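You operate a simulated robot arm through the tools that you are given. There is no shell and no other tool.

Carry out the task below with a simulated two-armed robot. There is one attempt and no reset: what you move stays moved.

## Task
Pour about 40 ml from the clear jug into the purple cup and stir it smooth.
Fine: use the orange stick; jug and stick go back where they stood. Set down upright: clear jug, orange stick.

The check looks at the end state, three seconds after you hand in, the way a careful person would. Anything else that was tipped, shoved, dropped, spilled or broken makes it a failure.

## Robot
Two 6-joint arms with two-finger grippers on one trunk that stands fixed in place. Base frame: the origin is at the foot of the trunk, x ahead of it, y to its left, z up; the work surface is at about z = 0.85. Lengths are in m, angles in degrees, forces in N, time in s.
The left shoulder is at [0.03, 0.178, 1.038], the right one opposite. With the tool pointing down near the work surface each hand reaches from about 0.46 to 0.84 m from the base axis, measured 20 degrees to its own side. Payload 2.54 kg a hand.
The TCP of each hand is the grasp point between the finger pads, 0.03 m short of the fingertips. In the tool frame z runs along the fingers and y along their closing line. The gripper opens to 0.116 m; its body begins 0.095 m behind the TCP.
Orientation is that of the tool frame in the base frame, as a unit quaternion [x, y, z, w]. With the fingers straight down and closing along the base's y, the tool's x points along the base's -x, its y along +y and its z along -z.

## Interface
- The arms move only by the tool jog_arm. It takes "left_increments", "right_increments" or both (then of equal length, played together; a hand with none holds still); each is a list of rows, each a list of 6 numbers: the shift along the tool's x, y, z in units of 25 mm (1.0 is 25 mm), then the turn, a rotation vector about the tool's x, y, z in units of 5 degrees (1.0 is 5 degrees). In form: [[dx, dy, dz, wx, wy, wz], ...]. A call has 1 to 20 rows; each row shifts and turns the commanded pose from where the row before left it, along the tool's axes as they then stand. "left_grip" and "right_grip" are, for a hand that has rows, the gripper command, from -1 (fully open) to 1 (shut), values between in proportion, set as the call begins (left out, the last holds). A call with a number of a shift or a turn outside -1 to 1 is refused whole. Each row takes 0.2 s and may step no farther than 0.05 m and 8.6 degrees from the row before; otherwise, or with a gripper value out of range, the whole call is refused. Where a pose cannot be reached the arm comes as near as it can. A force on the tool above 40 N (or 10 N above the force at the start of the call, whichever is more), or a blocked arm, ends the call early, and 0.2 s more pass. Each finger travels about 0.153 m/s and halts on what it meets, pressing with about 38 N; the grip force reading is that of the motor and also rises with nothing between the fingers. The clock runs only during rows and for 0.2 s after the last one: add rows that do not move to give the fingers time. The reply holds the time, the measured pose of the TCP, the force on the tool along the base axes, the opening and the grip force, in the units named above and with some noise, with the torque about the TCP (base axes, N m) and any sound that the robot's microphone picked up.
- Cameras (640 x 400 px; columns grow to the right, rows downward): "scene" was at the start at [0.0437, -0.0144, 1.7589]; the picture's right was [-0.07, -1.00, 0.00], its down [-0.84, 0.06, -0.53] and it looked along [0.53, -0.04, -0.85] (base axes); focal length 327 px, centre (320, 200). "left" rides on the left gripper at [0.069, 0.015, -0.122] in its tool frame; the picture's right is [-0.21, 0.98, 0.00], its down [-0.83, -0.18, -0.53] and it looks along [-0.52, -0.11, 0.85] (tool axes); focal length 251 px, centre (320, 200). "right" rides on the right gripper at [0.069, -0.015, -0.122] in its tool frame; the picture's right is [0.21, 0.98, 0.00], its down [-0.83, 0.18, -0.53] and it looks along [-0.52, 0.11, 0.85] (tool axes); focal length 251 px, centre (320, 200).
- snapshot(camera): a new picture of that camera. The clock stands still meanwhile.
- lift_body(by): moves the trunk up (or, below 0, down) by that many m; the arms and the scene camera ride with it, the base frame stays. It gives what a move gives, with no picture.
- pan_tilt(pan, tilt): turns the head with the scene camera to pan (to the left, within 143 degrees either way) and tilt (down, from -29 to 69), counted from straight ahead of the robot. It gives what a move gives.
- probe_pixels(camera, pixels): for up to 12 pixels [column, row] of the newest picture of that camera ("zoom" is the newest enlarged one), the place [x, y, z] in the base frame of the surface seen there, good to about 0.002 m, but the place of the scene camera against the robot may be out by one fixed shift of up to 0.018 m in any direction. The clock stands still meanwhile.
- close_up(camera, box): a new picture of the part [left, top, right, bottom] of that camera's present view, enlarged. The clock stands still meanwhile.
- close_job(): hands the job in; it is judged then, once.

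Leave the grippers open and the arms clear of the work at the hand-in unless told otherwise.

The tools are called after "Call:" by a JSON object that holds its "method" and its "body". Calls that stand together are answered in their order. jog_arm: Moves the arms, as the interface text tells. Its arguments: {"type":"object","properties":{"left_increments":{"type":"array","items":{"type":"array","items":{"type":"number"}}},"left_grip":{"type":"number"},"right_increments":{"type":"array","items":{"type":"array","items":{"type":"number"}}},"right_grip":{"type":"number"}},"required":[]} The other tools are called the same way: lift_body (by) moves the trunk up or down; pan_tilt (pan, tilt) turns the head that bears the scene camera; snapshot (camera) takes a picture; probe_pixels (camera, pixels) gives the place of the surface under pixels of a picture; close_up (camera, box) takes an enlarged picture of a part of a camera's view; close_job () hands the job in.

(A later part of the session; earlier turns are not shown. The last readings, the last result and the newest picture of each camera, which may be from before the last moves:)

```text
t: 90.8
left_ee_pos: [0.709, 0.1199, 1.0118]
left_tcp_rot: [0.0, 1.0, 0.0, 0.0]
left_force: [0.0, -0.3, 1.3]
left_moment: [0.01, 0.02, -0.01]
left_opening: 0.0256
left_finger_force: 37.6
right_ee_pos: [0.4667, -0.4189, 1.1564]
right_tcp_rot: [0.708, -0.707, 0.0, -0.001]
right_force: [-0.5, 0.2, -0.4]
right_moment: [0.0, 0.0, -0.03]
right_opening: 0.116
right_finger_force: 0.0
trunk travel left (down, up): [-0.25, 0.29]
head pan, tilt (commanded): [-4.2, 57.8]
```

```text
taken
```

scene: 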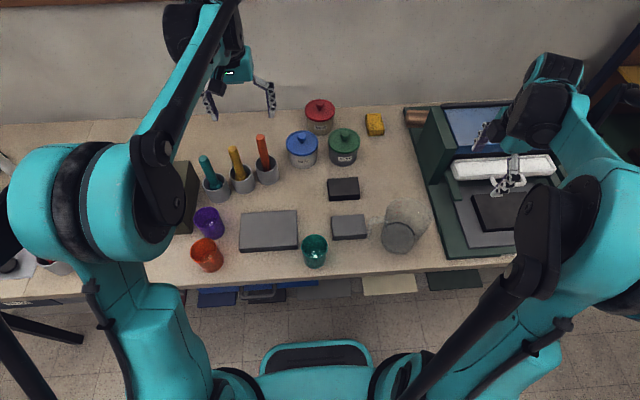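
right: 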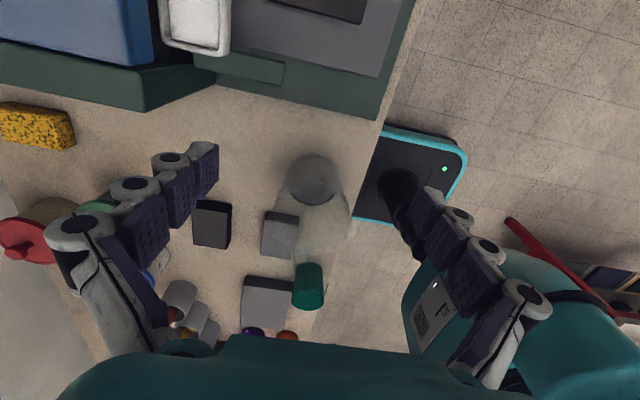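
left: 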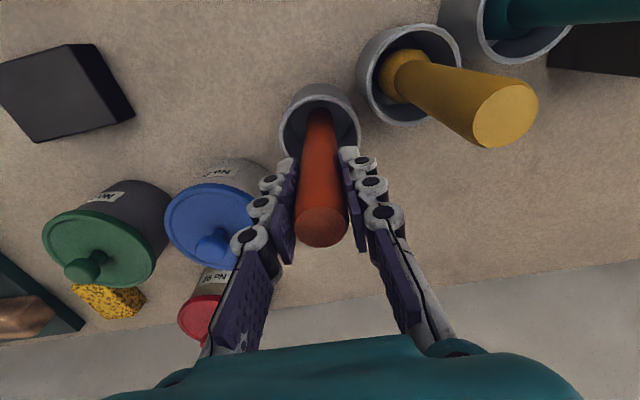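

The stick is held (opening 25.6 mm, 37.6 N) and has not moved. I'll lift it straight up 135 mm out of the holder.

Call:
{"method": "jog_arm", "body": {"left_increments": [[0, 0, -0.2, 0, 0, 0], [0, 0, -0.4, 0, 0, 0], [0, 0, -0.6, 0, 0, 0], [0, 0, -0.6, 0, 0, 0], [0, 0, -0.6, 0, 0, 0], [0, 0, -0.6, 0, 0, 0], [0, 0, -0.6, 0, 0, 0], [0, 0, -0.6, 0, 0, 0], [0, 0, -0.6, 0, 0, 0], [0, 0, -0.4, 0, 0, 0], [0, 0, -0.2, 0, 0, 0], [0, 0, 0, 0, 0, 0]]}}

Call:
{"method": "snapshot", "body": {"camera": "left"}}

Call:
{"method": "close_up", "body": {"camera": "scene", "box": [190, 90, 340, 220]}}

Call:
{"method": "snapshot", "body": {"camera": "right"}}

```text
t: 93.4
left_ee_pos: [0.7091, 0.1223, 1.1456]
left_tcp_rot: [0.0, 1.0, 0.0, 0.0]
left_force: [-0.5, 0.1, -0.4]
left_moment: [0.02, -0.01, 0.0]
left_opening: 0.0254
left_finger_force: 37.9
right_ee_pos: [0.465, -0.4167, 1.1563]
right_tcp_rot: [-0.707, 0.707, -0.001, 0.0]
right_force: [-0.4, 0.2, 0.1]
right_moment: [0.05, 0.02, -0.02]
right_opening: 0.116
right_finger_force: 0.0
trunk travel left (down, up): [-0.25, 0.29]
head pan, tilt (commanded): [-4.2, 57.8]
```

```text
taken
```

left: 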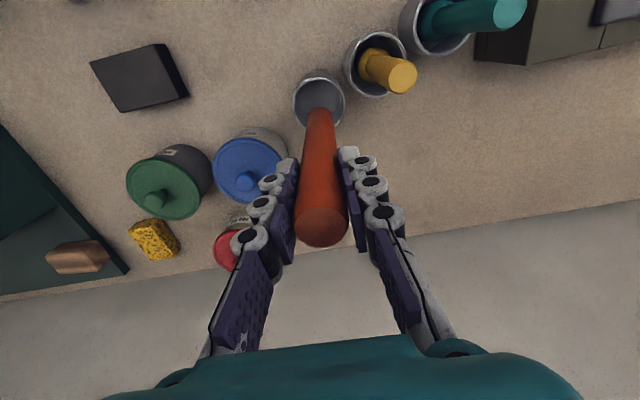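

```text
3.08 times, centred on (265, 155) of scene
```

zoom: 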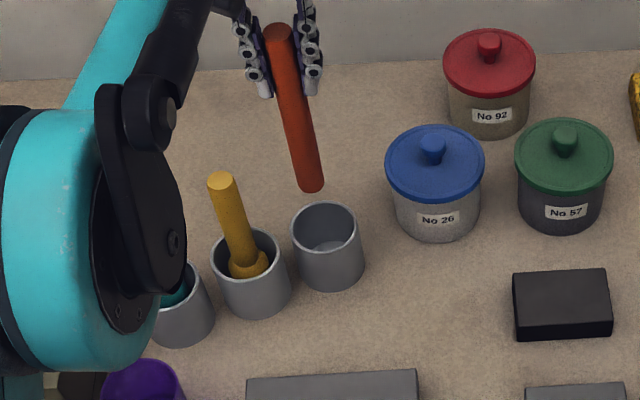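

```text
taken
```

right: 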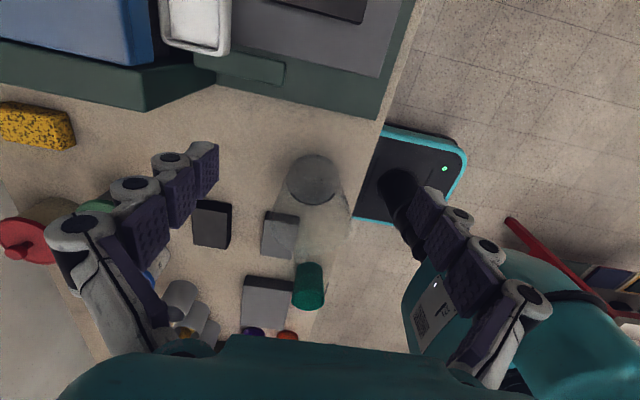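

The stick is out and vertical; the empty holder is undisturbed. I'll probe the stick's lower end in the scene view to get its length.

Call:
{"method": "close_up", "body": {"camera": "scene", "box": [230, 90, 310, 190]}}

Call:
{"method": "probe_pixels", "body": {"camera": "scene", "pixels": [[261, 150], [262, 149], [260, 148], [262, 146], [259, 140], [256, 125], [253, 105], [266, 170], [262, 172], [270, 168], [252, 100], [263, 178]]}}

```text
4.00 times, centred on (270, 140) of scene
```

zoom: 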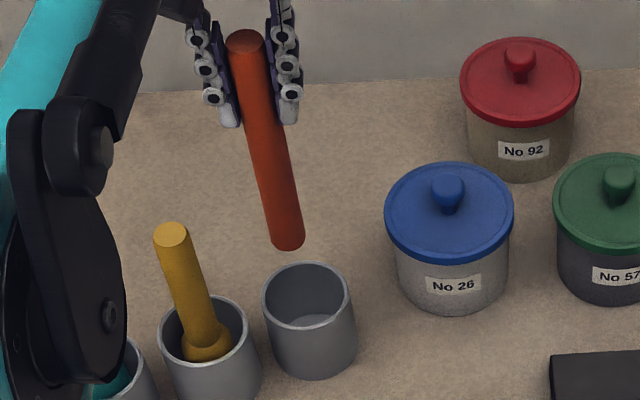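

```text
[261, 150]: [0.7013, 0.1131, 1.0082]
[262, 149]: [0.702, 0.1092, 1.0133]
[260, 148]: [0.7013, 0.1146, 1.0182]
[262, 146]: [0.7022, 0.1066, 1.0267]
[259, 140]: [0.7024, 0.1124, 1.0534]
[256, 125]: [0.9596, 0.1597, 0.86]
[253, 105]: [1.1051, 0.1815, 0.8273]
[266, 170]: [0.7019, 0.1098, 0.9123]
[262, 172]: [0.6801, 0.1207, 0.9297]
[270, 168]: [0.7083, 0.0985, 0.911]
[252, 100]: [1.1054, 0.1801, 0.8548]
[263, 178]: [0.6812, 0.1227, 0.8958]
```

The stick's lower end is rounded and lies about 160 mm below the TCP. To see how the holder supports it, I'll look into the empty holder with both cameras.

Call:
{"method": "close_up", "body": {"camera": "left", "box": [285, 60, 355, 130]}}

Call:
{"method": "close_up", "body": {"camera": "scene", "box": [250, 150, 290, 190]}}

Call:
{"method": "probe_pixels", "body": {"camera": "left", "pixels": [[320, 80], [310, 85], [330, 85], [320, 90], [305, 95], [335, 95], [320, 100], [312, 100], [302, 105], [340, 105], [320, 85], [320, 75]]}}

Call:
{"method": "probe_pixels", "body": {"camera": "scene", "pixels": [[266, 160], [266, 162], [266, 164], [266, 166], [268, 168], [268, 170], [268, 171], [268, 172], [264, 168], [272, 170], [262, 166], [274, 165]]}}

```text
5.71 times, centred on (320, 95) of left
```

zoom: 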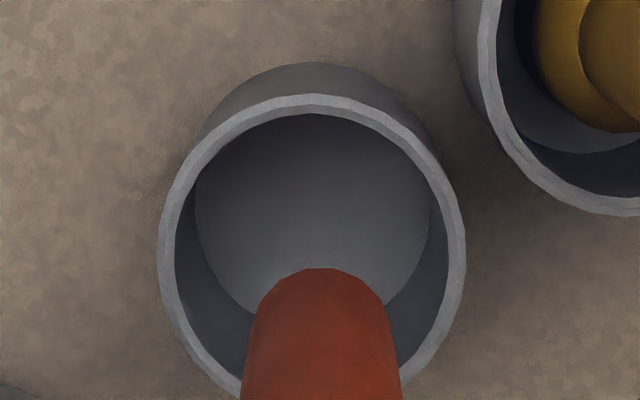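

```text
10.00 times, centred on (270, 170) of scene
```

zoom: 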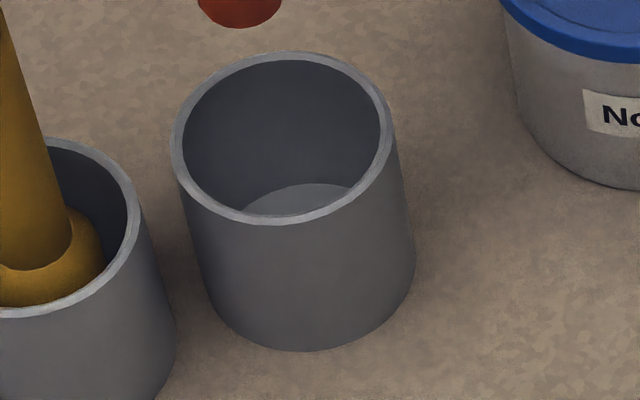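

```text
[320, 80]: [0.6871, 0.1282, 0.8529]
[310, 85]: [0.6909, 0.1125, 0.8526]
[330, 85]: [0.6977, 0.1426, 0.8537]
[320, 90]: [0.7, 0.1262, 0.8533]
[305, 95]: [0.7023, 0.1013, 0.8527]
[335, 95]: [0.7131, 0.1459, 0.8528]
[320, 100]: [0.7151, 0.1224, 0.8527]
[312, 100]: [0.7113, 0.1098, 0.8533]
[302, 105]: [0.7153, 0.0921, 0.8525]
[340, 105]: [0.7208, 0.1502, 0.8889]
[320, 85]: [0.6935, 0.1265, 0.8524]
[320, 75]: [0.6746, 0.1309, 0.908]
```

```text
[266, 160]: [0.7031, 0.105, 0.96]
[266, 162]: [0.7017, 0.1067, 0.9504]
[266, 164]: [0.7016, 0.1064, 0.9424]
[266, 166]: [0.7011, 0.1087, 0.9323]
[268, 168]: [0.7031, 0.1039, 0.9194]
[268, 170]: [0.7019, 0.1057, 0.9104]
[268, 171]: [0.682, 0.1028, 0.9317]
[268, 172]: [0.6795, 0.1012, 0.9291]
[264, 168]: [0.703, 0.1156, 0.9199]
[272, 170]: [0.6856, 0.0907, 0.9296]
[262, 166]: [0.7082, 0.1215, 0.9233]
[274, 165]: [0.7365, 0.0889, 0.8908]
```

The holder is an open cup with its floor at z ≈ 0.853, and the stick stands on its flat end. So the stick's end is 0.159 m below the TCP. I'll carry the stick back toward the robot (x ≈ 0.56) to stay clear of the other sticks, then left over the purple cup, with its tip at z ≈ 0.987.

Call:
{"method": "jog_arm", "body": {"left_increments": [[0.4, 0, 0, 0, 0, 0], [0.75, 0, 0, 0, 0, 0], [0.75, 0, 0, 0, 0, 0], [0.75, 0, 0, 0, 0, 0], [0.75, 0, 0, 0, 0, 0], [0.75, 0, 0, 0, 0, 0], [0.75, 0, 0, 0, 0, 0], [0.75, 0.1, 0, 0, 0, 0], [0.5, 0.4, 0, 0, 0, 0], [0.3, 0.7, 0, 0, 0, 0], [0.25, 0.75, 0, 0, 0, 0], [0.25, 0.75, 0, 0, 0, 0], [0.25, 0.75, 0, 0, 0, 0], [0.25, 0.75, 0, 0, 0, 0], [0.2, 0.75, 0, 0, 0, 0], [0.1, 0.75, 0, 0, 0, 0], [0.01, 0.5, 0, 0, 0, 0], [0, 0.4, 0, 0, 0, 0], [0, 0, 0, 0, 0, 0]]}}

Call:
{"method": "snapshot", "body": {"camera": "left"}}

Call:
{"method": "snapshot", "body": {"camera": "scene"}}

```text
t: 97.4
left_ee_pos: [0.5136, 0.286, 1.1468]
left_tcp_rot: [0.0, 1.0, 0.0, 0.0]
left_force: [0.7, 0.4, -0.8]
left_moment: [-0.01, 0.02, 0.01]
left_opening: 0.0255
left_finger_force: 37.8
right_ee_pos: [0.4664, -0.4185, 1.1571]
right_tcp_rot: [-0.707, 0.707, -0.001, 0.001]
right_force: [0.0, 0.0, -0.4]
right_moment: [0.01, 0.0, 0.01]
right_opening: 0.116
right_finger_force: 0.0
trunk travel left (down, up): [-0.25, 0.29]
head pan, tilt (commanded): [-4.2, 57.8]
```

```text
taken
```

left: 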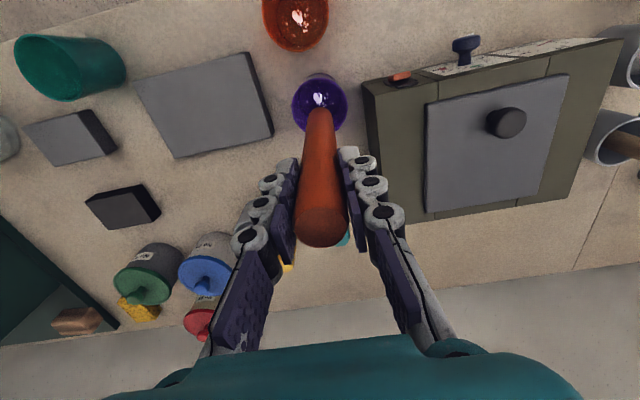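

```text
taken
```

scene: 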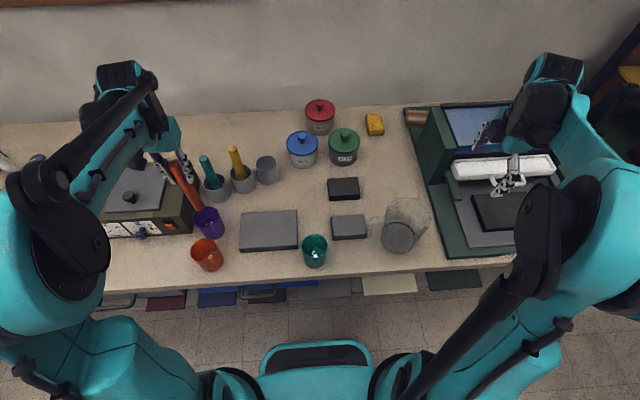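

The stick is over the purple cup. I'll enlarge this and probe the rim to check that the stick is centred over the mouth.

Call:
{"method": "close_up", "body": {"camera": "left", "box": [280, 60, 360, 140]}}

Call:
{"method": "probe_pixels", "body": {"camera": "zoom", "pixels": [[184, 200], [458, 195], [320, 73], [215, 110], [425, 105], [200, 260], [440, 270], [330, 230], [310, 230], [300, 180], [335, 170], [360, 180]]}}

Call:
{"method": "close_up", "body": {"camera": "scene", "box": [150, 150, 250, 250]}}

```text
5.00 times, centred on (320, 100) of left
```

zoom: 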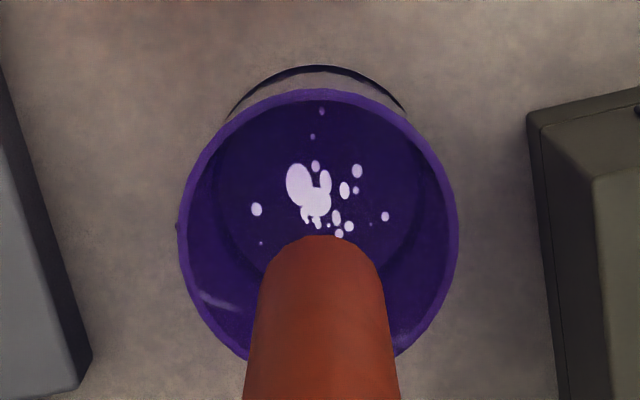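

```text
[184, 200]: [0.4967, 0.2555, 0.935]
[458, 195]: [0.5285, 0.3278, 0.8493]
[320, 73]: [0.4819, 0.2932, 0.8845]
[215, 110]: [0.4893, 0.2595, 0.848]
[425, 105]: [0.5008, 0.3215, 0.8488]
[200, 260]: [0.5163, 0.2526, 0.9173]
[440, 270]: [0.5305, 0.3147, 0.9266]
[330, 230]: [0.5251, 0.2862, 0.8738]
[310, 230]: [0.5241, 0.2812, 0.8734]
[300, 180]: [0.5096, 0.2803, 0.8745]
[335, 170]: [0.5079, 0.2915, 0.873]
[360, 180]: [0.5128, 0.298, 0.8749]
```

```text
4.00 times, centred on (200, 200) of scene
```

zoom: 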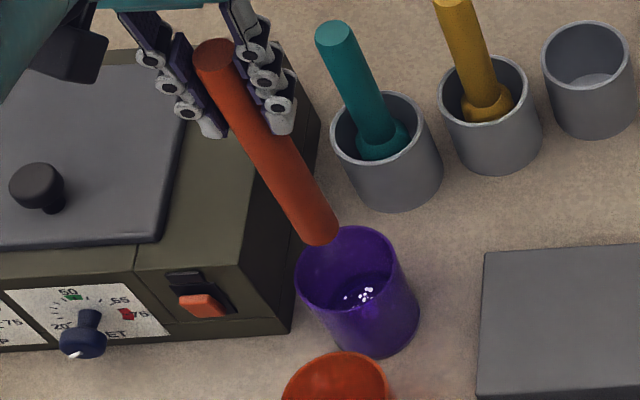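

The stick's axis is over the mouth's centre to within about 2 mm. I'll lower it so its tip is at z ≈ 0.860, about 6 mm above the cup's floor and 14 mm into the liquid.

Call:
{"method": "jog_arm", "body": {"left_increments": [[-0.04, 0, 0.4, 0, 0, 0], [0, 0, 0.6, 0, 0, 0], [0, 0, 0.6, 0, 0, 0], [0, 0, 0.6, 0, 0, 0], [0, 0, 0.6, 0, 0, 0], [0, 0, 0.5, 0, 0, 0], [0, 0, 0.5, 0, 0, 0], [0, 0, 0.4, 0, 0, 0], [0, 0, 0.4, 0, 0, 0], [0, 0, 0.3, 0, 0, 0], [0, 0, 0.2, 0, 0, 0], [0, 0, 0, 0, 0, 0]]}}

Call:
{"method": "snapshot", "body": {"camera": "left"}}

Call:
{"method": "close_up", "body": {"camera": "scene", "box": [150, 150, 250, 250]}}

```text
t: 100.0
left_ee_pos: [0.5157, 0.2867, 1.0198]
left_tcp_rot: [0.0, 1.0, 0.0, 0.0]
left_force: [-1.1, -0.1, -0.9]
left_moment: [0.01, -0.02, -0.01]
left_opening: 0.0256
left_finger_force: 38.5
right_ee_pos: [0.4668, -0.4185, 1.1571]
right_tcp_rot: [0.707, -0.707, 0.0, 0.0]
right_force: [-0.5, 0.6, -1.3]
right_moment: [0.0, 0.0, -0.02]
right_opening: 0.1161
right_finger_force: 0.0
trunk travel left (down, up): [-0.25, 0.29]
head pan, tilt (commanded): [-4.2, 57.8]
```

```text
taken
```

left: 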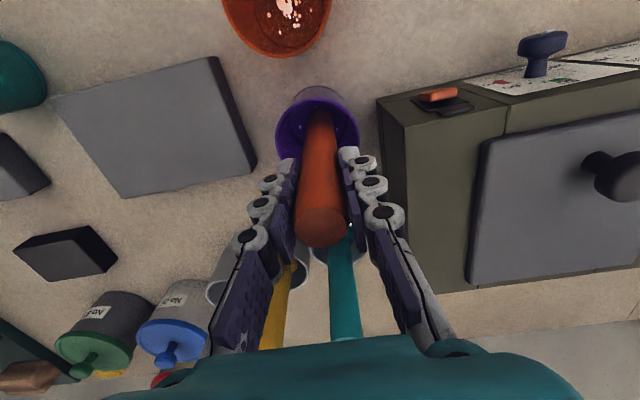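

```text
4.00 times, centred on (200, 200) of scene
```

zoom: 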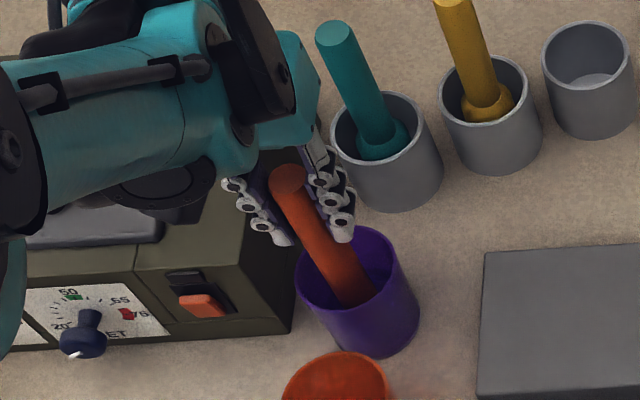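

The stick is in the liquid and touching nothing (about 1 N of noise). I'll check the gap all round inside the cup before stirring.

Call:
{"method": "close_up", "body": {"camera": "left", "box": [265, 75, 375, 165]}}

```text
4.44 times, centred on (320, 120) of left
```

zoom: 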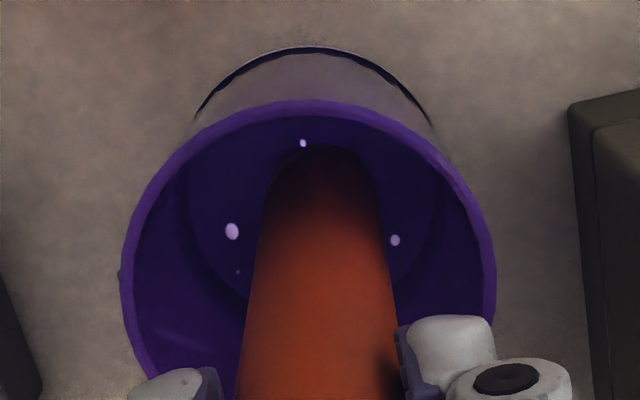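

There is a clear gap all round. I'll make a first test circle of 12 mm radius in 2 s, watching the forces.

Call:
{"method": "jog_arm", "body": {"left_increments": [[0.24, 0, 0, 0, 0, 0], [0.24, 0, 0, 0, 0, 0], [-0.0917, 0.2821, 0, 0, 0, 0], [-0.24, 0.1744, 0, 0, 0, 0], [-0.2966, 0, 0, 0, 0, 0], [-0.24, -0.1744, 0, 0, 0, 0], [-0.0917, -0.2821, 0, 0, 0, 0], [0.0917, -0.2821, 0, 0, 0, 0], [0.24, -0.1744, 0, 0, 0, 0], [0.2966, 0, 0, 0, 0, 0], [0.24, 0.1744, 0, 0, 0, 0], [0.0917, 0.2821, 0, 0, 0, 0]]}}

Call:
{"method": "close_up", "body": {"camera": "left", "box": [265, 75, 375, 165]}}

Call:
{"method": "close_up", "body": {"camera": "scene", "box": [150, 170, 250, 270]}}

```text
t: 102.6
left_ee_pos: [0.503, 0.2869, 1.0178]
left_tcp_rot: [0.001, 1.0, 0.0, -0.001]
left_force: [0.0, 0.2, -0.1]
left_moment: [0.03, -0.01, 0.04]
left_opening: 0.0255
left_finger_force: 37.9
right_ee_pos: [0.4655, -0.4189, 1.1565]
right_tcp_rot: [0.707, -0.707, 0.0, 0.0]
right_force: [-0.5, 0.5, -0.7]
right_moment: [0.02, 0.01, 0.0]
right_opening: 0.116
right_finger_force: 0.1
trunk travel left (down, up): [-0.25, 0.29]
head pan, tilt (commanded): [-4.2, 57.8]
```

```text
4.44 times, centred on (320, 120) of left
```

zoom: 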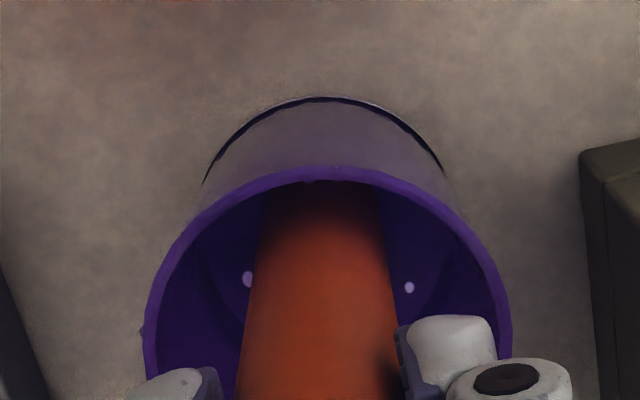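

```text
4.00 times, centred on (200, 220) of scene
```

zoom: 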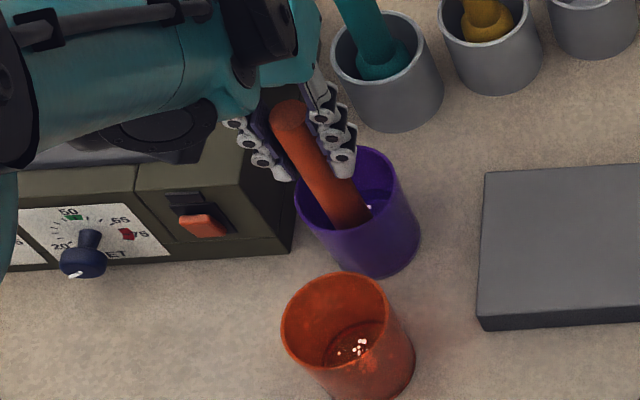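

The circle ran free of contact and the cup has not moved. I'll stir on: two full turns per call.

Call:
{"method": "jog_arm", "body": {"left_increments": [[-0.0917, 0.2821, 0, 0, 0, 0], [-0.24, 0.1744, 0, 0, 0, 0], [-0.2966, 0, 0, 0, 0, 0], [-0.24, -0.1744, 0, 0, 0, 0], [-0.0917, -0.2821, 0, 0, 0, 0], [0.0917, -0.2821, 0, 0, 0, 0], [0.24, -0.1744, 0, 0, 0, 0], [0.2966, 0, 0, 0, 0, 0], [0.24, 0.1744, 0, 0, 0, 0], [0.0917, 0.2821, 0, 0, 0, 0], [-0.0917, 0.2821, 0, 0, 0, 0], [-0.24, 0.1744, 0, 0, 0, 0], [-0.2966, 0, 0, 0, 0, 0], [-0.24, -0.1744, 0, 0, 0, 0], [-0.0917, -0.2821, 0, 0, 0, 0], [0.0917, -0.2821, 0, 0, 0, 0], [0.24, -0.1744, 0, 0, 0, 0], [0.2966, 0, 0, 0, 0, 0], [0.24, 0.1744, 0, 0, 0, 0], [0.0917, 0.2821, 0, 0, 0, 0]]}}

Call:
{"method": "jog_arm", "body": {"left_increments": [[-0.0917, 0.2821, 0, 0, 0, 0], [-0.24, 0.1744, 0, 0, 0, 0], [-0.2966, 0, 0, 0, 0, 0], [-0.24, -0.1744, 0, 0, 0, 0], [-0.0917, -0.2821, 0, 0, 0, 0], [0.0917, -0.2821, 0, 0, 0, 0], [0.24, -0.1744, 0, 0, 0, 0], [0.2966, 0, 0, 0, 0, 0], [0.24, 0.1744, 0, 0, 0, 0], [0.0917, 0.2821, 0, 0, 0, 0], [-0.0917, 0.2821, 0, 0, 0, 0], [-0.24, 0.1744, 0, 0, 0, 0], [-0.2966, 0, 0, 0, 0, 0], [-0.24, -0.1744, 0, 0, 0, 0], [-0.0917, -0.2821, 0, 0, 0, 0], [0.0917, -0.2821, 0, 0, 0, 0], [0.24, -0.1744, 0, 0, 0, 0], [0.2966, 0, 0, 0, 0, 0], [0.24, 0.1744, 0, 0, 0, 0], [0.0917, 0.2821, 0, 0, 0, 0]]}}

Call:
{"method": "close_up", "body": {"camera": "left", "box": [265, 75, 375, 165]}}

Call:
{"method": "close_up", "body": {"camera": "scene", "box": [150, 170, 250, 270]}}

```text
t: 106.8
left_ee_pos: [0.5029, 0.2885, 1.0184]
left_tcp_rot: [-0.001, 1.0, -0.001, 0.0]
left_force: [0.0, -0.3, -0.6]
left_moment: [0.02, -0.02, -0.02]
left_opening: 0.0255
left_finger_force: 37.9
right_ee_pos: [0.4659, -0.4168, 1.1584]
right_tcp_rot: [0.707, -0.707, 0.001, 0.0]
right_force: [0.0, 0.3, 0.2]
right_moment: [0.0, 0.05, -0.02]
right_opening: 0.1161
right_finger_force: 0.0
trunk travel left (down, up): [-0.25, 0.29]
head pan, tilt (commanded): [-4.2, 57.8]
```

```text
t: 111.0
left_ee_pos: [0.5034, 0.2867, 1.0194]
left_tcp_rot: [-0.001, 1.0, 0.0, 0.0]
left_force: [0.6, -0.4, -1.0]
left_moment: [-0.01, 0.03, 0.02]
left_opening: 0.0256
left_finger_force: 38.0
right_ee_pos: [0.4654, -0.4175, 1.1568]
right_tcp_rot: [-0.707, 0.707, -0.001, 0.0]
right_force: [0.7, 0.4, -0.1]
right_moment: [-0.05, -0.02, -0.01]
right_opening: 0.1161
right_finger_force: 0.1
trunk travel left (down, up): [-0.25, 0.29]
head pan, tilt (commanded): [-4.2, 57.8]
```

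```text
4.44 times, centred on (320, 120) of left
```

zoom: 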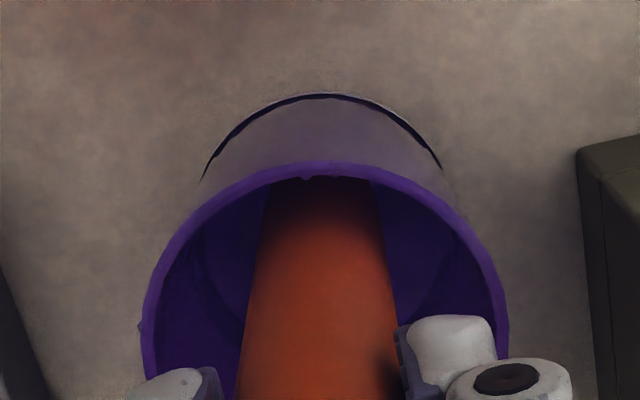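

```text
4.00 times, centred on (200, 220) of scene
```

zoom: 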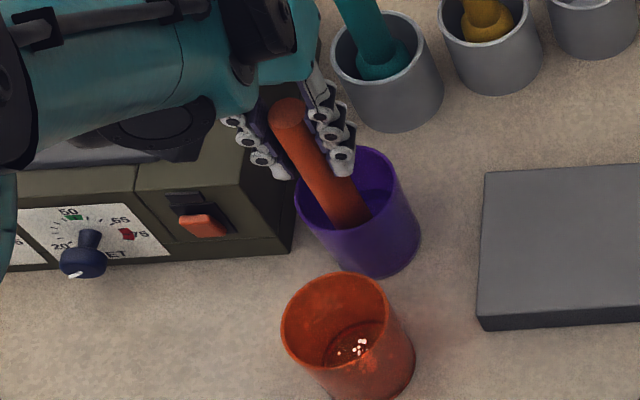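

The white flecks are gone from the visible surface, so the stirring is dissolving them. I'll do four more turns: two wide, two with a smaller radius to work the middle.

Call:
{"method": "jog_arm", "body": {"left_increments": [[-0.0917, 0.2821, 0, 0, 0, 0], [-0.24, 0.1744, 0, 0, 0, 0], [-0.2966, 0, 0, 0, 0, 0], [-0.24, -0.1744, 0, 0, 0, 0], [-0.0917, -0.2821, 0, 0, 0, 0], [0.0917, -0.2821, 0, 0, 0, 0], [0.24, -0.1744, 0, 0, 0, 0], [0.2966, 0, 0, 0, 0, 0], [0.24, 0.1744, 0, 0, 0, 0], [0.0917, 0.2821, 0, 0, 0, 0], [-0.0917, 0.2821, 0, 0, 0, 0], [-0.24, 0.1744, 0, 0, 0, 0], [-0.2966, 0, 0, 0, 0, 0], [-0.24, -0.1744, 0, 0, 0, 0], [-0.0917, -0.2821, 0, 0, 0, 0], [0.0917, -0.2821, 0, 0, 0, 0], [0.24, -0.1744, 0, 0, 0, 0], [0.2966, 0, 0, 0, 0, 0], [0.24, 0.1744, 0, 0, 0, 0], [0.0917, 0.2821, 0, 0, 0, 0]]}}

Call:
{"method": "jog_arm", "body": {"left_increments": [[-0.24, 0, 0, 0, 0, 0], [-0.046, 0.141, 0, 0, 0, 0], [-0.12, 0.0872, 0, 0, 0, 0], [-0.1483, 0, 0, 0, 0, 0], [-0.12, -0.0872, 0, 0, 0, 0], [-0.046, -0.141, 0, 0, 0, 0], [0.046, -0.141, 0, 0, 0, 0], [0.12, -0.0872, 0, 0, 0, 0], [0.1483, 0, 0, 0, 0, 0], [0.12, 0.0872, 0, 0, 0, 0], [0.046, 0.141, 0, 0, 0, 0], [0.24, 0, 0, 0, 0, 0]]}}

Call:
{"method": "jog_arm", "body": {"left_increments": [[-0.0917, 0.2821, 0, 0, 0, 0], [-0.24, 0.1744, 0, 0, 0, 0], [-0.2966, 0, 0, 0, 0, 0], [-0.24, -0.1744, 0, 0, 0, 0], [-0.0917, -0.2821, 0, 0, 0, 0], [0.0917, -0.2821, 0, 0, 0, 0], [0.24, -0.1744, 0, 0, 0, 0], [0.2966, 0, 0, 0, 0, 0], [0.24, 0.1744, 0, 0, 0, 0], [0.0917, 0.2821, 0, 0, 0, 0], [-0.24, 0, 0, 0, 0, 0], [-0.24, 0, 0, 0, 0, 0], [0, 0, 0, 0, 0, 0]]}}

Call:
{"method": "close_up", "body": {"camera": "left", "box": [265, 75, 375, 165]}}

```text
t: 115.2
left_ee_pos: [0.5021, 0.2873, 1.018]
left_tcp_rot: [0.0, 1.0, 0.001, 0.0]
left_force: [0.6, 0.0, 0.4]
left_moment: [0.01, 0.02, 0.01]
left_opening: 0.0258
left_finger_force: 38.2
right_ee_pos: [0.4673, -0.4172, 1.1558]
right_tcp_rot: [-0.707, 0.707, 0.0, 0.0]
right_force: [0.2, 0.3, 0.5]
right_moment: [0.0, 0.02, -0.02]
right_opening: 0.1162
right_finger_force: 0.0
trunk travel left (down, up): [-0.25, 0.29]
head pan, tilt (commanded): [-4.2, 57.8]
```

```text
t: 117.8
left_ee_pos: [0.5039, 0.2862, 1.0196]
left_tcp_rot: [0.0, 1.0, 0.0, 0.0]
left_force: [0.4, 0.0, -0.5]
left_moment: [-0.03, -0.05, 0.0]
left_opening: 0.0255
left_finger_force: 37.6
right_ee_pos: [0.4659, -0.4179, 1.1577]
right_tcp_rot: [0.707, -0.707, 0.001, 0.0]
right_force: [-0.6, 0.4, -0.1]
right_moment: [0.0, -0.04, -0.01]
right_opening: 0.116
right_finger_force: 0.1
trunk travel left (down, up): [-0.25, 0.29]
head pan, tilt (commanded): [-4.2, 57.8]
```

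```text
t: 120.6
left_ee_pos: [0.5159, 0.2872, 1.0192]
left_tcp_rot: [0.0, 1.0, 0.0, 0.0]
left_force: [0.2, -0.3, -0.7]
left_moment: [-0.01, -0.02, -0.04]
left_opening: 0.0252
left_finger_force: 38.2
right_ee_pos: [0.466, -0.4184, 1.156]
right_tcp_rot: [-0.707, 0.707, 0.0, 0.0]
right_force: [-0.7, -0.3, -0.8]
right_moment: [-0.03, 0.01, 0.02]
right_opening: 0.1158
right_finger_force: 0.1
trunk travel left (down, up): [-0.25, 0.29]
head pan, tilt (commanded): [-4.2, 57.8]
```

```text
4.44 times, centred on (320, 120) of left
```

zoom: 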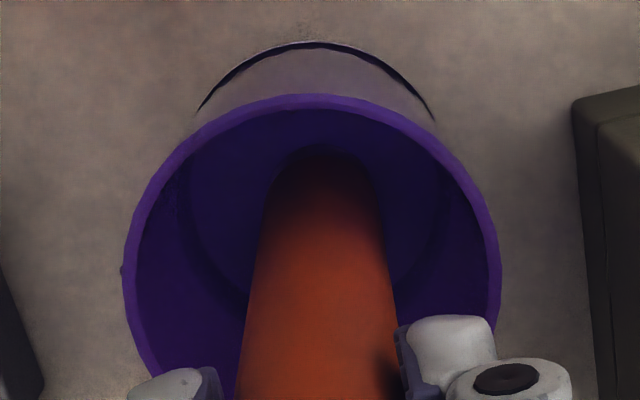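

The surface is uniformly smooth now, with no flecks, and the stick is back at the centre. I'll lift it slowly so its tip is still inside the cup, and pause to let it drip.

Call:
{"method": "jog_arm", "body": {"left_increments": [[0, 0, -0.15, 0, 0, 0], [0, 0, -0.25, 0, 0, 0], [0, 0, -0.3, 0, 0, 0], [0, 0, -0.3, 0, 0, 0], [0, 0, -0.3, 0, 0, 0], [0, 0, -0.3, 0, 0, 0], [0, 0, 0, 0, 0, 0], [0, 0, 0, 0, 0, 0], [0, 0, 0, 0, 0, 0], [0, 0, 0, 0, 0, 0], [0, 0, 0, 0, 0, 0], [0, 0, 0, 0, 0, 0], [0, 0, 0, 0, 0, 0], [0, 0, 0, 0, 0, 0], [0, 0, 0, 0, 0, 0], [0, 0, 0, 0, 0, 0]]}}

Call:
{"method": "close_up", "body": {"camera": "left", "box": [265, 65, 375, 155]}}

Call:
{"method": "close_up", "body": {"camera": "scene", "box": [170, 180, 250, 250]}}

```text
t: 124.0
left_ee_pos: [0.516, 0.2868, 1.0574]
left_tcp_rot: [0.0, 1.0, -0.001, 0.0]
left_force: [0.1, 0.3, -0.1]
left_moment: [-0.01, -0.01, 0.01]
left_opening: 0.0255
left_finger_force: 38.1
right_ee_pos: [0.4659, -0.4178, 1.1557]
right_tcp_rot: [-0.707, 0.707, 0.0, 0.001]
right_force: [0.5, -0.6, -1.3]
right_moment: [0.01, 0.02, 0.03]
right_opening: 0.1163
right_finger_force: 0.1
trunk travel left (down, up): [-0.25, 0.29]
head pan, tilt (commanded): [-4.2, 57.8]
```

```text
4.44 times, centred on (320, 110) of left
```

zoom: 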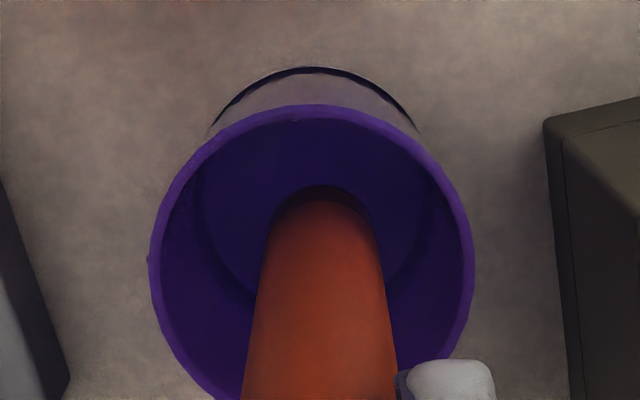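

```text
5.71 times, centred on (210, 215) of scene
```

zoom: 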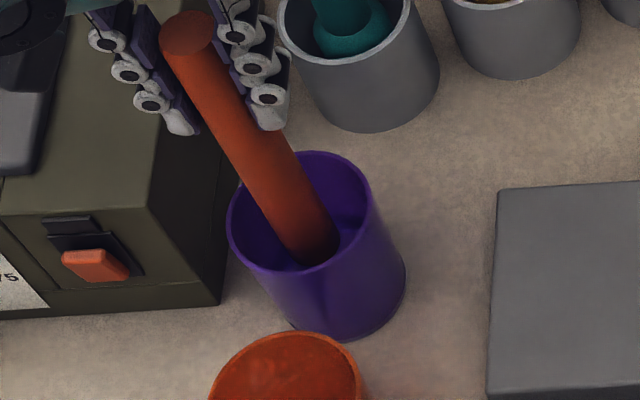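

The tip looks clean, with no drop hanging. I'll lift the rest of the way out to travel height.

Call:
{"method": "jog_arm", "body": {"left_increments": [[0, 0, -0.3, 0, 0, 0], [0, 0, -0.5, 0, 0, 0], [0, 0, -0.5, 0, 0, 0], [0, 0, -0.5, 0, 0, 0], [0, 0, -0.5, 0, 0, 0], [0, 0, -0.5, 0, 0, 0], [0, 0, -0.5, 0, 0, 0], [0, 0, -0.2, 0, 0, 0], [0, 0, 0, 0, 0, 0], [0, 0, 0, 0, 0, 0], [0, 0, 0, 0, 0, 0]]}}

Call:
{"method": "close_up", "body": {"camera": "left", "box": [280, 60, 360, 140]}}

Call:
{"method": "close_up", "body": {"camera": "scene", "box": [150, 150, 250, 250]}}

```text
t: 126.4
left_ee_pos: [0.5155, 0.288, 1.1457]
left_tcp_rot: [-0.001, 1.0, 0.0, 0.0]
left_force: [0.0, 0.4, -0.9]
left_moment: [0.01, 0.0, -0.02]
left_opening: 0.0255
left_finger_force: 37.8
right_ee_pos: [0.4659, -0.4169, 1.1566]
right_tcp_rot: [0.707, -0.707, -0.001, 0.001]
right_force: [0.1, 0.0, -0.5]
right_moment: [0.03, -0.03, -0.01]
right_opening: 0.1157
right_finger_force: 0.0
trunk travel left (down, up): [-0.25, 0.29]
head pan, tilt (commanded): [-4.2, 57.8]
```

```text
5.00 times, centred on (320, 100) of left
```

zoom: 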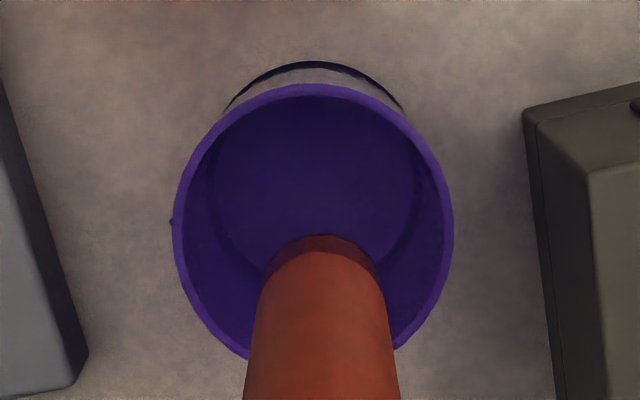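

```text
4.00 times, centred on (200, 200) of scene
```

zoom: 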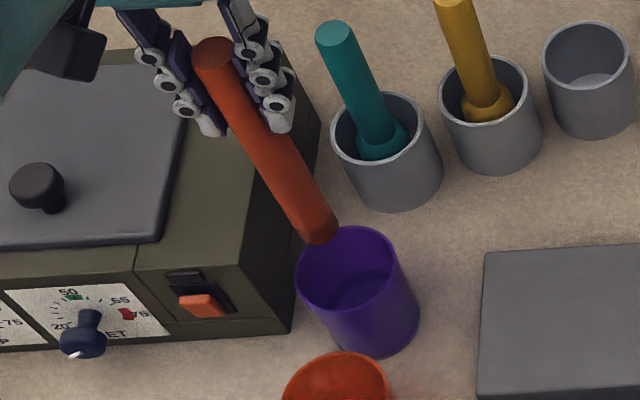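

The liquid is smooth. I noticed a tiny bump on the rim's left edge at (173,220) and want a closer look at it and at the stick's tip.

Call:
{"method": "close_up", "body": {"camera": "left", "box": [280, 92, 308, 116]}}

Call:
{"method": "close_up", "body": {"camera": "scene", "box": [205, 195, 245, 245]}}

Call:
{"method": "close_up", "body": {"camera": "scene", "box": [180, 180, 230, 220]}}

```text
16.00 times, centred on (294, 104) of left
```

zoom: 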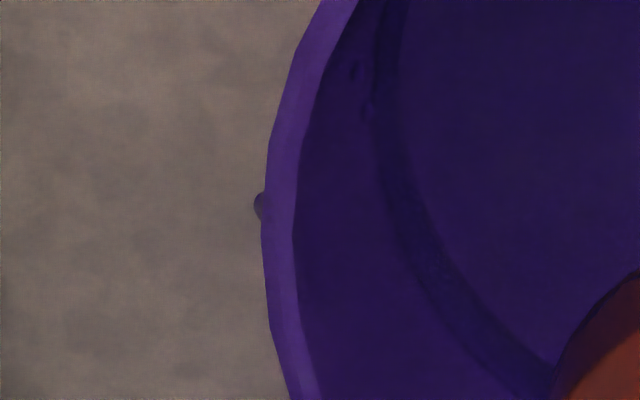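

```text
8.00 times, centred on (225, 220) of scene
```

zoom: 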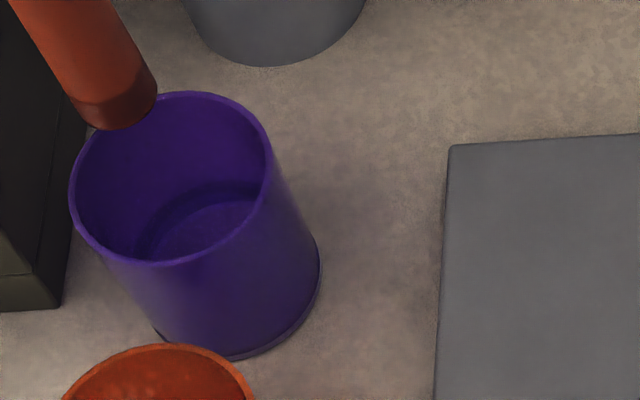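

```text
10.00 times, centred on (205, 200) of scene
```

zoom: 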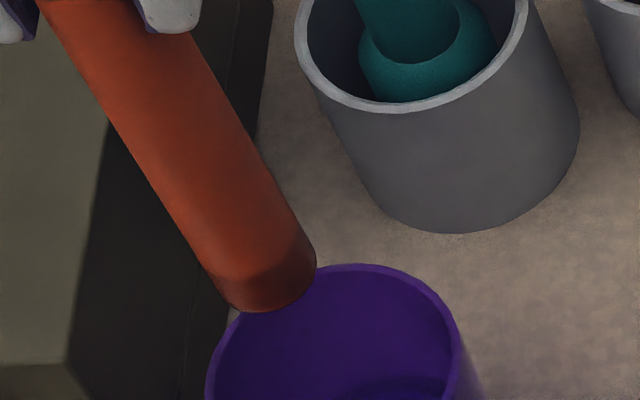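

The stick's end shows only a thin wet band with no hanging drop, and the bump is one tiny bead on the rim. The table around the cup is dry. I'll carry the stick back along the same path to above its holder.

Call:
{"method": "jog_arm", "body": {"left_increments": [[0, -0.4, 0, 0, 0, 0], [-0.01, -0.5, 0, 0, 0, 0], [-0.1, -0.75, 0, 0, 0, 0], [-0.2, -0.75, 0, 0, 0, 0], [-0.25, -0.75, 0, 0, 0, 0], [-0.25, -0.75, 0, 0, 0, 0], [-0.25, -0.75, 0, 0, 0, 0], [-0.25, -0.75, 0, 0, 0, 0], [-0.3, -0.7, 0, 0, 0, 0], [-0.5, -0.4, 0, 0, 0, 0], [-0.75, -0.1, 0, 0, 0, 0], [-0.75, 0, 0, 0, 0, 0], [-0.75, 0, 0, 0, 0, 0], [-0.75, 0, 0, 0, 0, 0], [-0.75, 0, 0, 0, 0, 0], [-0.75, 0, 0, 0, 0, 0], [-0.75, 0, 0, 0, 0, 0], [-0.36, 0, 0, 0, 0, 0], [0, 0, 0, 0, 0, 0]]}}

Call:
{"method": "snapshot", "body": {"camera": "left"}}

Call:
{"method": "close_up", "body": {"camera": "left", "box": [285, 60, 355, 130]}}

Call:
{"method": "close_up", "body": {"camera": "scene", "box": [230, 90, 310, 190]}}

```text
t: 130.4
left_ee_pos: [0.7089, 0.1202, 1.1464]
left_tcp_rot: [0.001, 1.0, 0.0, 0.0]
left_force: [-0.6, 1.0, -0.7]
left_moment: [0.02, 0.0, 0.02]
left_opening: 0.0255
left_finger_force: 37.5
right_ee_pos: [0.4657, -0.4179, 1.1559]
right_tcp_rot: [-0.707, 0.708, 0.001, 0.0]
right_force: [0.0, -0.4, -0.4]
right_moment: [0.01, -0.02, 0.01]
right_opening: 0.1162
right_finger_force: 0.0
trunk travel left (down, up): [-0.25, 0.29]
head pan, tilt (commanded): [-4.2, 57.8]
```

```text
taken
```

left: 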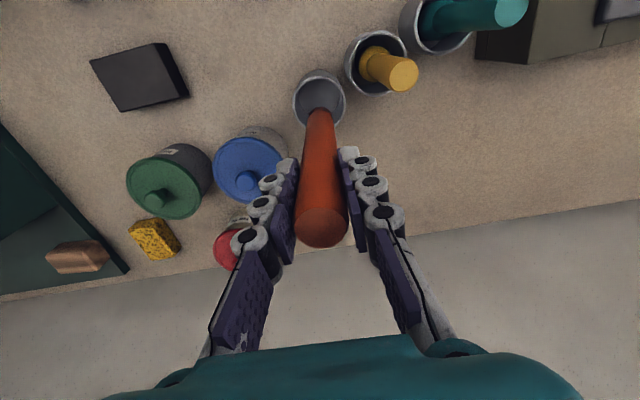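

```text
5.71 times, centred on (320, 95) of left
```

zoom: 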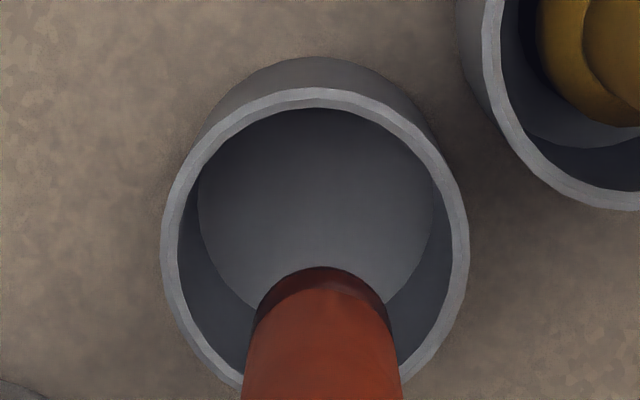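

```text
4.00 times, centred on (270, 140) of scene
```

zoom: 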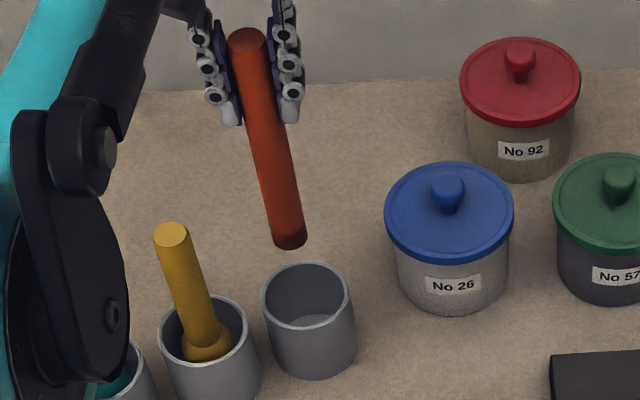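

The view is identical to just after the lift. I'll lower the stick into its holder, down to 10 mm above the floor.

Call:
{"method": "jog_arm", "body": {"left_increments": [[0, 0, 0.3, 0, 0, 0], [0, 0, 0.6, 0, 0, 0], [0, 0, 0.6, 0, 0, 0], [0, 0, 0.6, 0, 0, 0], [0, 0, 0.6, 0, 0, 0], [0, 0, 0.6, 0, 0, 0], [0, 0, 0.6, 0, 0, 0], [0, 0, 0.6, 0, 0, 0], [0, 0, 0.3, 0, 0, 0], [0, 0, 0.2, 0, 0, 0], [0, 0, 0, 0, 0, 0]]}}

Call:
{"method": "close_up", "body": {"camera": "left", "box": [265, 75, 375, 165]}}

```text
t: 132.8
left_ee_pos: [0.7095, 0.1212, 1.0217]
left_tcp_rot: [0.0, 1.0, -0.001, 0.0]
left_force: [-0.4, 0.1, -0.4]
left_moment: [0.02, 0.0, -0.02]
left_opening: 0.0254
left_finger_force: 38.2
right_ee_pos: [0.4657, -0.4183, 1.1572]
right_tcp_rot: [-0.707, 0.708, 0.0, 0.0]
right_force: [0.5, -0.4, 0.4]
right_moment: [-0.01, 0.01, -0.02]
right_opening: 0.1156
right_finger_force: 0.0
trunk travel left (down, up): [-0.25, 0.29]
head pan, tilt (commanded): [-4.2, 57.8]
```

```text
4.44 times, centred on (320, 120) of left
```

zoom: 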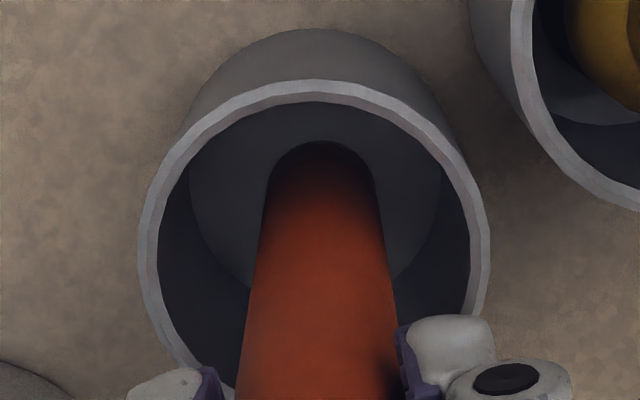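

The stick is centred in the holder with about 10 mm to go. I'll lower slowly the rest of the way, feeling for the floor.

Call:
{"method": "jog_arm", "body": {"left_increments": [[0, 0, 0.1, 0, 0, 0], [0, 0, 0.1, 0, 0, 0], [0, 0, 0.08, 0, 0, 0], [0, 0, 0.06, 0, 0, 0], [0, 0, 0.04, 0, 0, 0], [0, 0, 0, 0, 0, 0]]}}

```text
t: 134.2
left_ee_pos: [0.7086, 0.1208, 1.0106]
left_tcp_rot: [0.0, 1.0, 0.001, 0.0]
left_force: [-0.6, -1.1, -1.2]
left_moment: [-0.01, -0.01, 0.0]
left_opening: 0.0253
left_finger_force: 38.1
right_ee_pos: [0.4662, -0.4176, 1.1567]
right_tcp_rot: [0.708, -0.707, -0.001, 0.001]
right_force: [-0.4, 0.2, -0.5]
right_moment: [0.02, -0.05, -0.02]
right_opening: 0.1163
right_finger_force: 0.2
trunk travel left (down, up): [-0.25, 0.29]
head pan, tilt (commanded): [-4.2, 57.8]
```

There is no clear contact yet. I'll lower another 0.5 mm and read the force.

Call:
{"method": "jog_arm", "body": {"left_increments": [[0, 0, 0.02, 0, 0, 0], [0, 0, 0, 0, 0, 0]]}}

Call:
{"method": "jog_arm", "body": {"left_increments": [[0, 0, 0.015, 0, 0, 0], [0, 0, 0, 0, 0, 0]]}}

```text
t: 134.8
left_ee_pos: [0.7078, 0.1214, 1.0119]
left_tcp_rot: [0.0, 1.0, 0.0, 0.0]
left_force: [0.6, -0.8, 5.0]
left_moment: [-0.05, -0.23, 0.02]
left_opening: 0.0255
left_finger_force: 38.1
right_ee_pos: [0.4658, -0.4183, 1.1556]
right_tcp_rot: [-0.707, 0.707, 0.0, -0.001]
right_force: [-0.4, 0.4, -0.1]
right_moment: [0.01, -0.03, 0.0]
right_opening: 0.1156
right_finger_force: 0.0
trunk travel left (down, up): [-0.25, 0.29]
head pan, tilt (commanded): [-4.2, 57.8]
```

```text
t: 135.4
left_ee_pos: [0.7082, 0.1214, 1.0107]
left_tcp_rot: [-0.001, 1.0, 0.0, 0.0]
left_force: [1.3, 0.2, 10.4]
left_moment: [0.05, -0.26, -0.01]
left_opening: 0.0256
left_finger_force: 38.5
right_ee_pos: [0.4655, -0.4159, 1.1569]
right_tcp_rot: [0.708, -0.707, 0.0, 0.0]
right_force: [-0.2, -0.7, 0.5]
right_moment: [-0.01, 0.0, 0.01]
right_opening: 0.1159
right_finger_force: 0.1
trunk travel left (down, up): [-0.25, 0.29]
head pan, tilt (commanded): [-4.2, 57.8]
```

Contact: 10 N on the floor. I'll ease up half a millimetre so it just rests.

Call:
{"method": "jog_arm", "body": {"left_increments": [[0, 0, -0.024, 0, 0, 0], [0, 0, 0, 0, 0, 0]]}}

Call:
{"method": "close_up", "body": {"camera": "scene", "box": [190, 90, 340, 220]}}

```text
t: 136.0
left_ee_pos: [0.708, 0.1213, 1.0111]
left_tcp_rot: [0.0, 1.0, 0.0, -0.001]
left_force: [1.9, 0.5, 5.0]
left_moment: [-0.05, -0.18, 0.02]
left_opening: 0.0254
left_finger_force: 37.9
right_ee_pos: [0.464, -0.4183, 1.1565]
right_tcp_rot: [0.707, -0.707, 0.0, 0.0]
right_force: [-0.2, -0.2, -0.4]
right_moment: [0.02, 0.01, 0.0]
right_opening: 0.1159
right_finger_force: 0.1
trunk travel left (down, up): [-0.25, 0.29]
head pan, tilt (commanded): [-4.2, 57.8]
```

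```text
3.08 times, centred on (265, 155) of scene
```

zoom: 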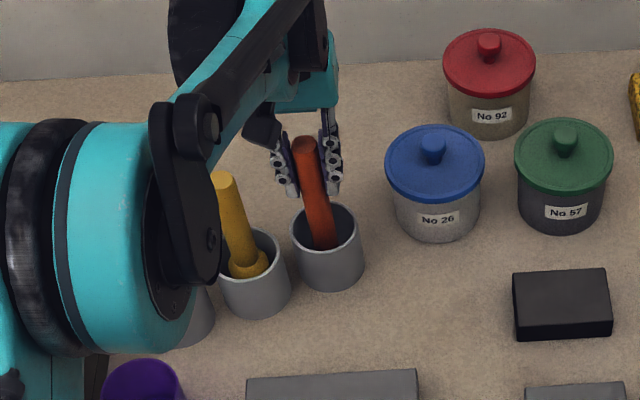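

It still presses with 5 N. I'll ease a touch more so that releasing doesn't kick the stick.

Call:
{"method": "jog_arm", "body": {"left_increments": [[0, 0, -0.012, 0, 0, 0], [0, 0, 0, 0, 0, 0]]}}

```text
t: 136.6
left_ee_pos: [0.7076, 0.1211, 1.0122]
left_tcp_rot: [0.0, 1.0, 0.0, 0.0]
left_force: [0.5, 0.4, -0.2]
left_moment: [-0.02, 0.03, 0.04]
left_opening: 0.0253
left_finger_force: 38.2
right_ee_pos: [0.4663, -0.4167, 1.1559]
right_tcp_rot: [0.707, -0.707, -0.001, 0.0]
right_force: [0.5, -0.5, 0.1]
right_moment: [-0.01, 0.0, -0.04]
right_opening: 0.116
right_finger_force: 0.1
trunk travel left (down, up): [-0.25, 0.29]
head pan, tilt (commanded): [-4.2, 57.8]
```

The stick is resting with practically no load. I'll open the fingers to 50 mm.

Call:
{"method": "jog_arm", "body": {"left_increments": [[0, 0, 0, 0, 0, 0], [0, 0, 0, 0, 0, 0], [0, 0, 0, 0, 0, 0]], "left_grip": 0.138}}

Call:
{"method": "snapshot", "body": {"camera": "left"}}

Call:
{"method": "close_up", "body": {"camera": "scene", "box": [190, 90, 340, 220]}}

```text
t: 137.4
left_ee_pos: [0.7084, 0.1214, 1.0125]
left_tcp_rot: [0.0, 1.0, 0.0, 0.0]
left_force: [0.0, 0.4, 0.2]
left_moment: [-0.02, -0.04, -0.04]
left_opening: 0.0499
left_finger_force: 0.1
right_ee_pos: [0.4664, -0.4177, 1.1562]
right_tcp_rot: [-0.707, 0.707, 0.0, 0.001]
right_force: [-0.3, -0.3, 0.2]
right_moment: [0.0, 0.03, 0.0]
right_opening: 0.1163
right_finger_force: 0.0
trunk travel left (down, up): [-0.25, 0.29]
head pan, tilt (commanded): [-4.2, 57.8]
```

```text
taken
```

left: 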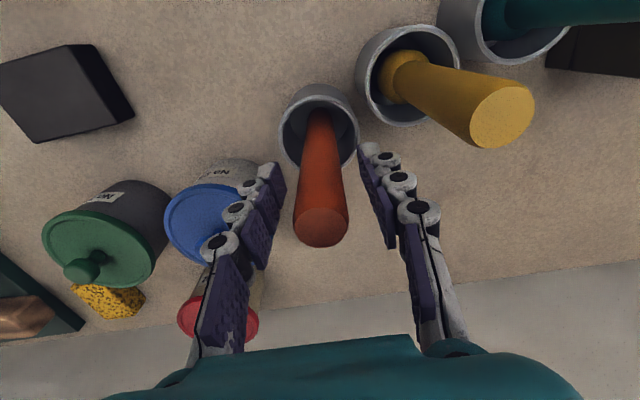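

```text
3.08 times, centred on (265, 155) of scene
```

zoom: 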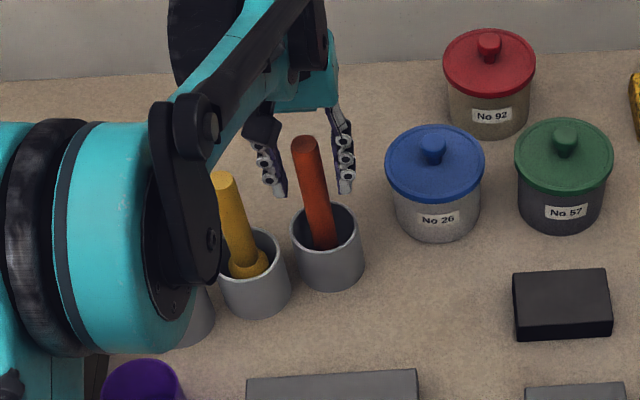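

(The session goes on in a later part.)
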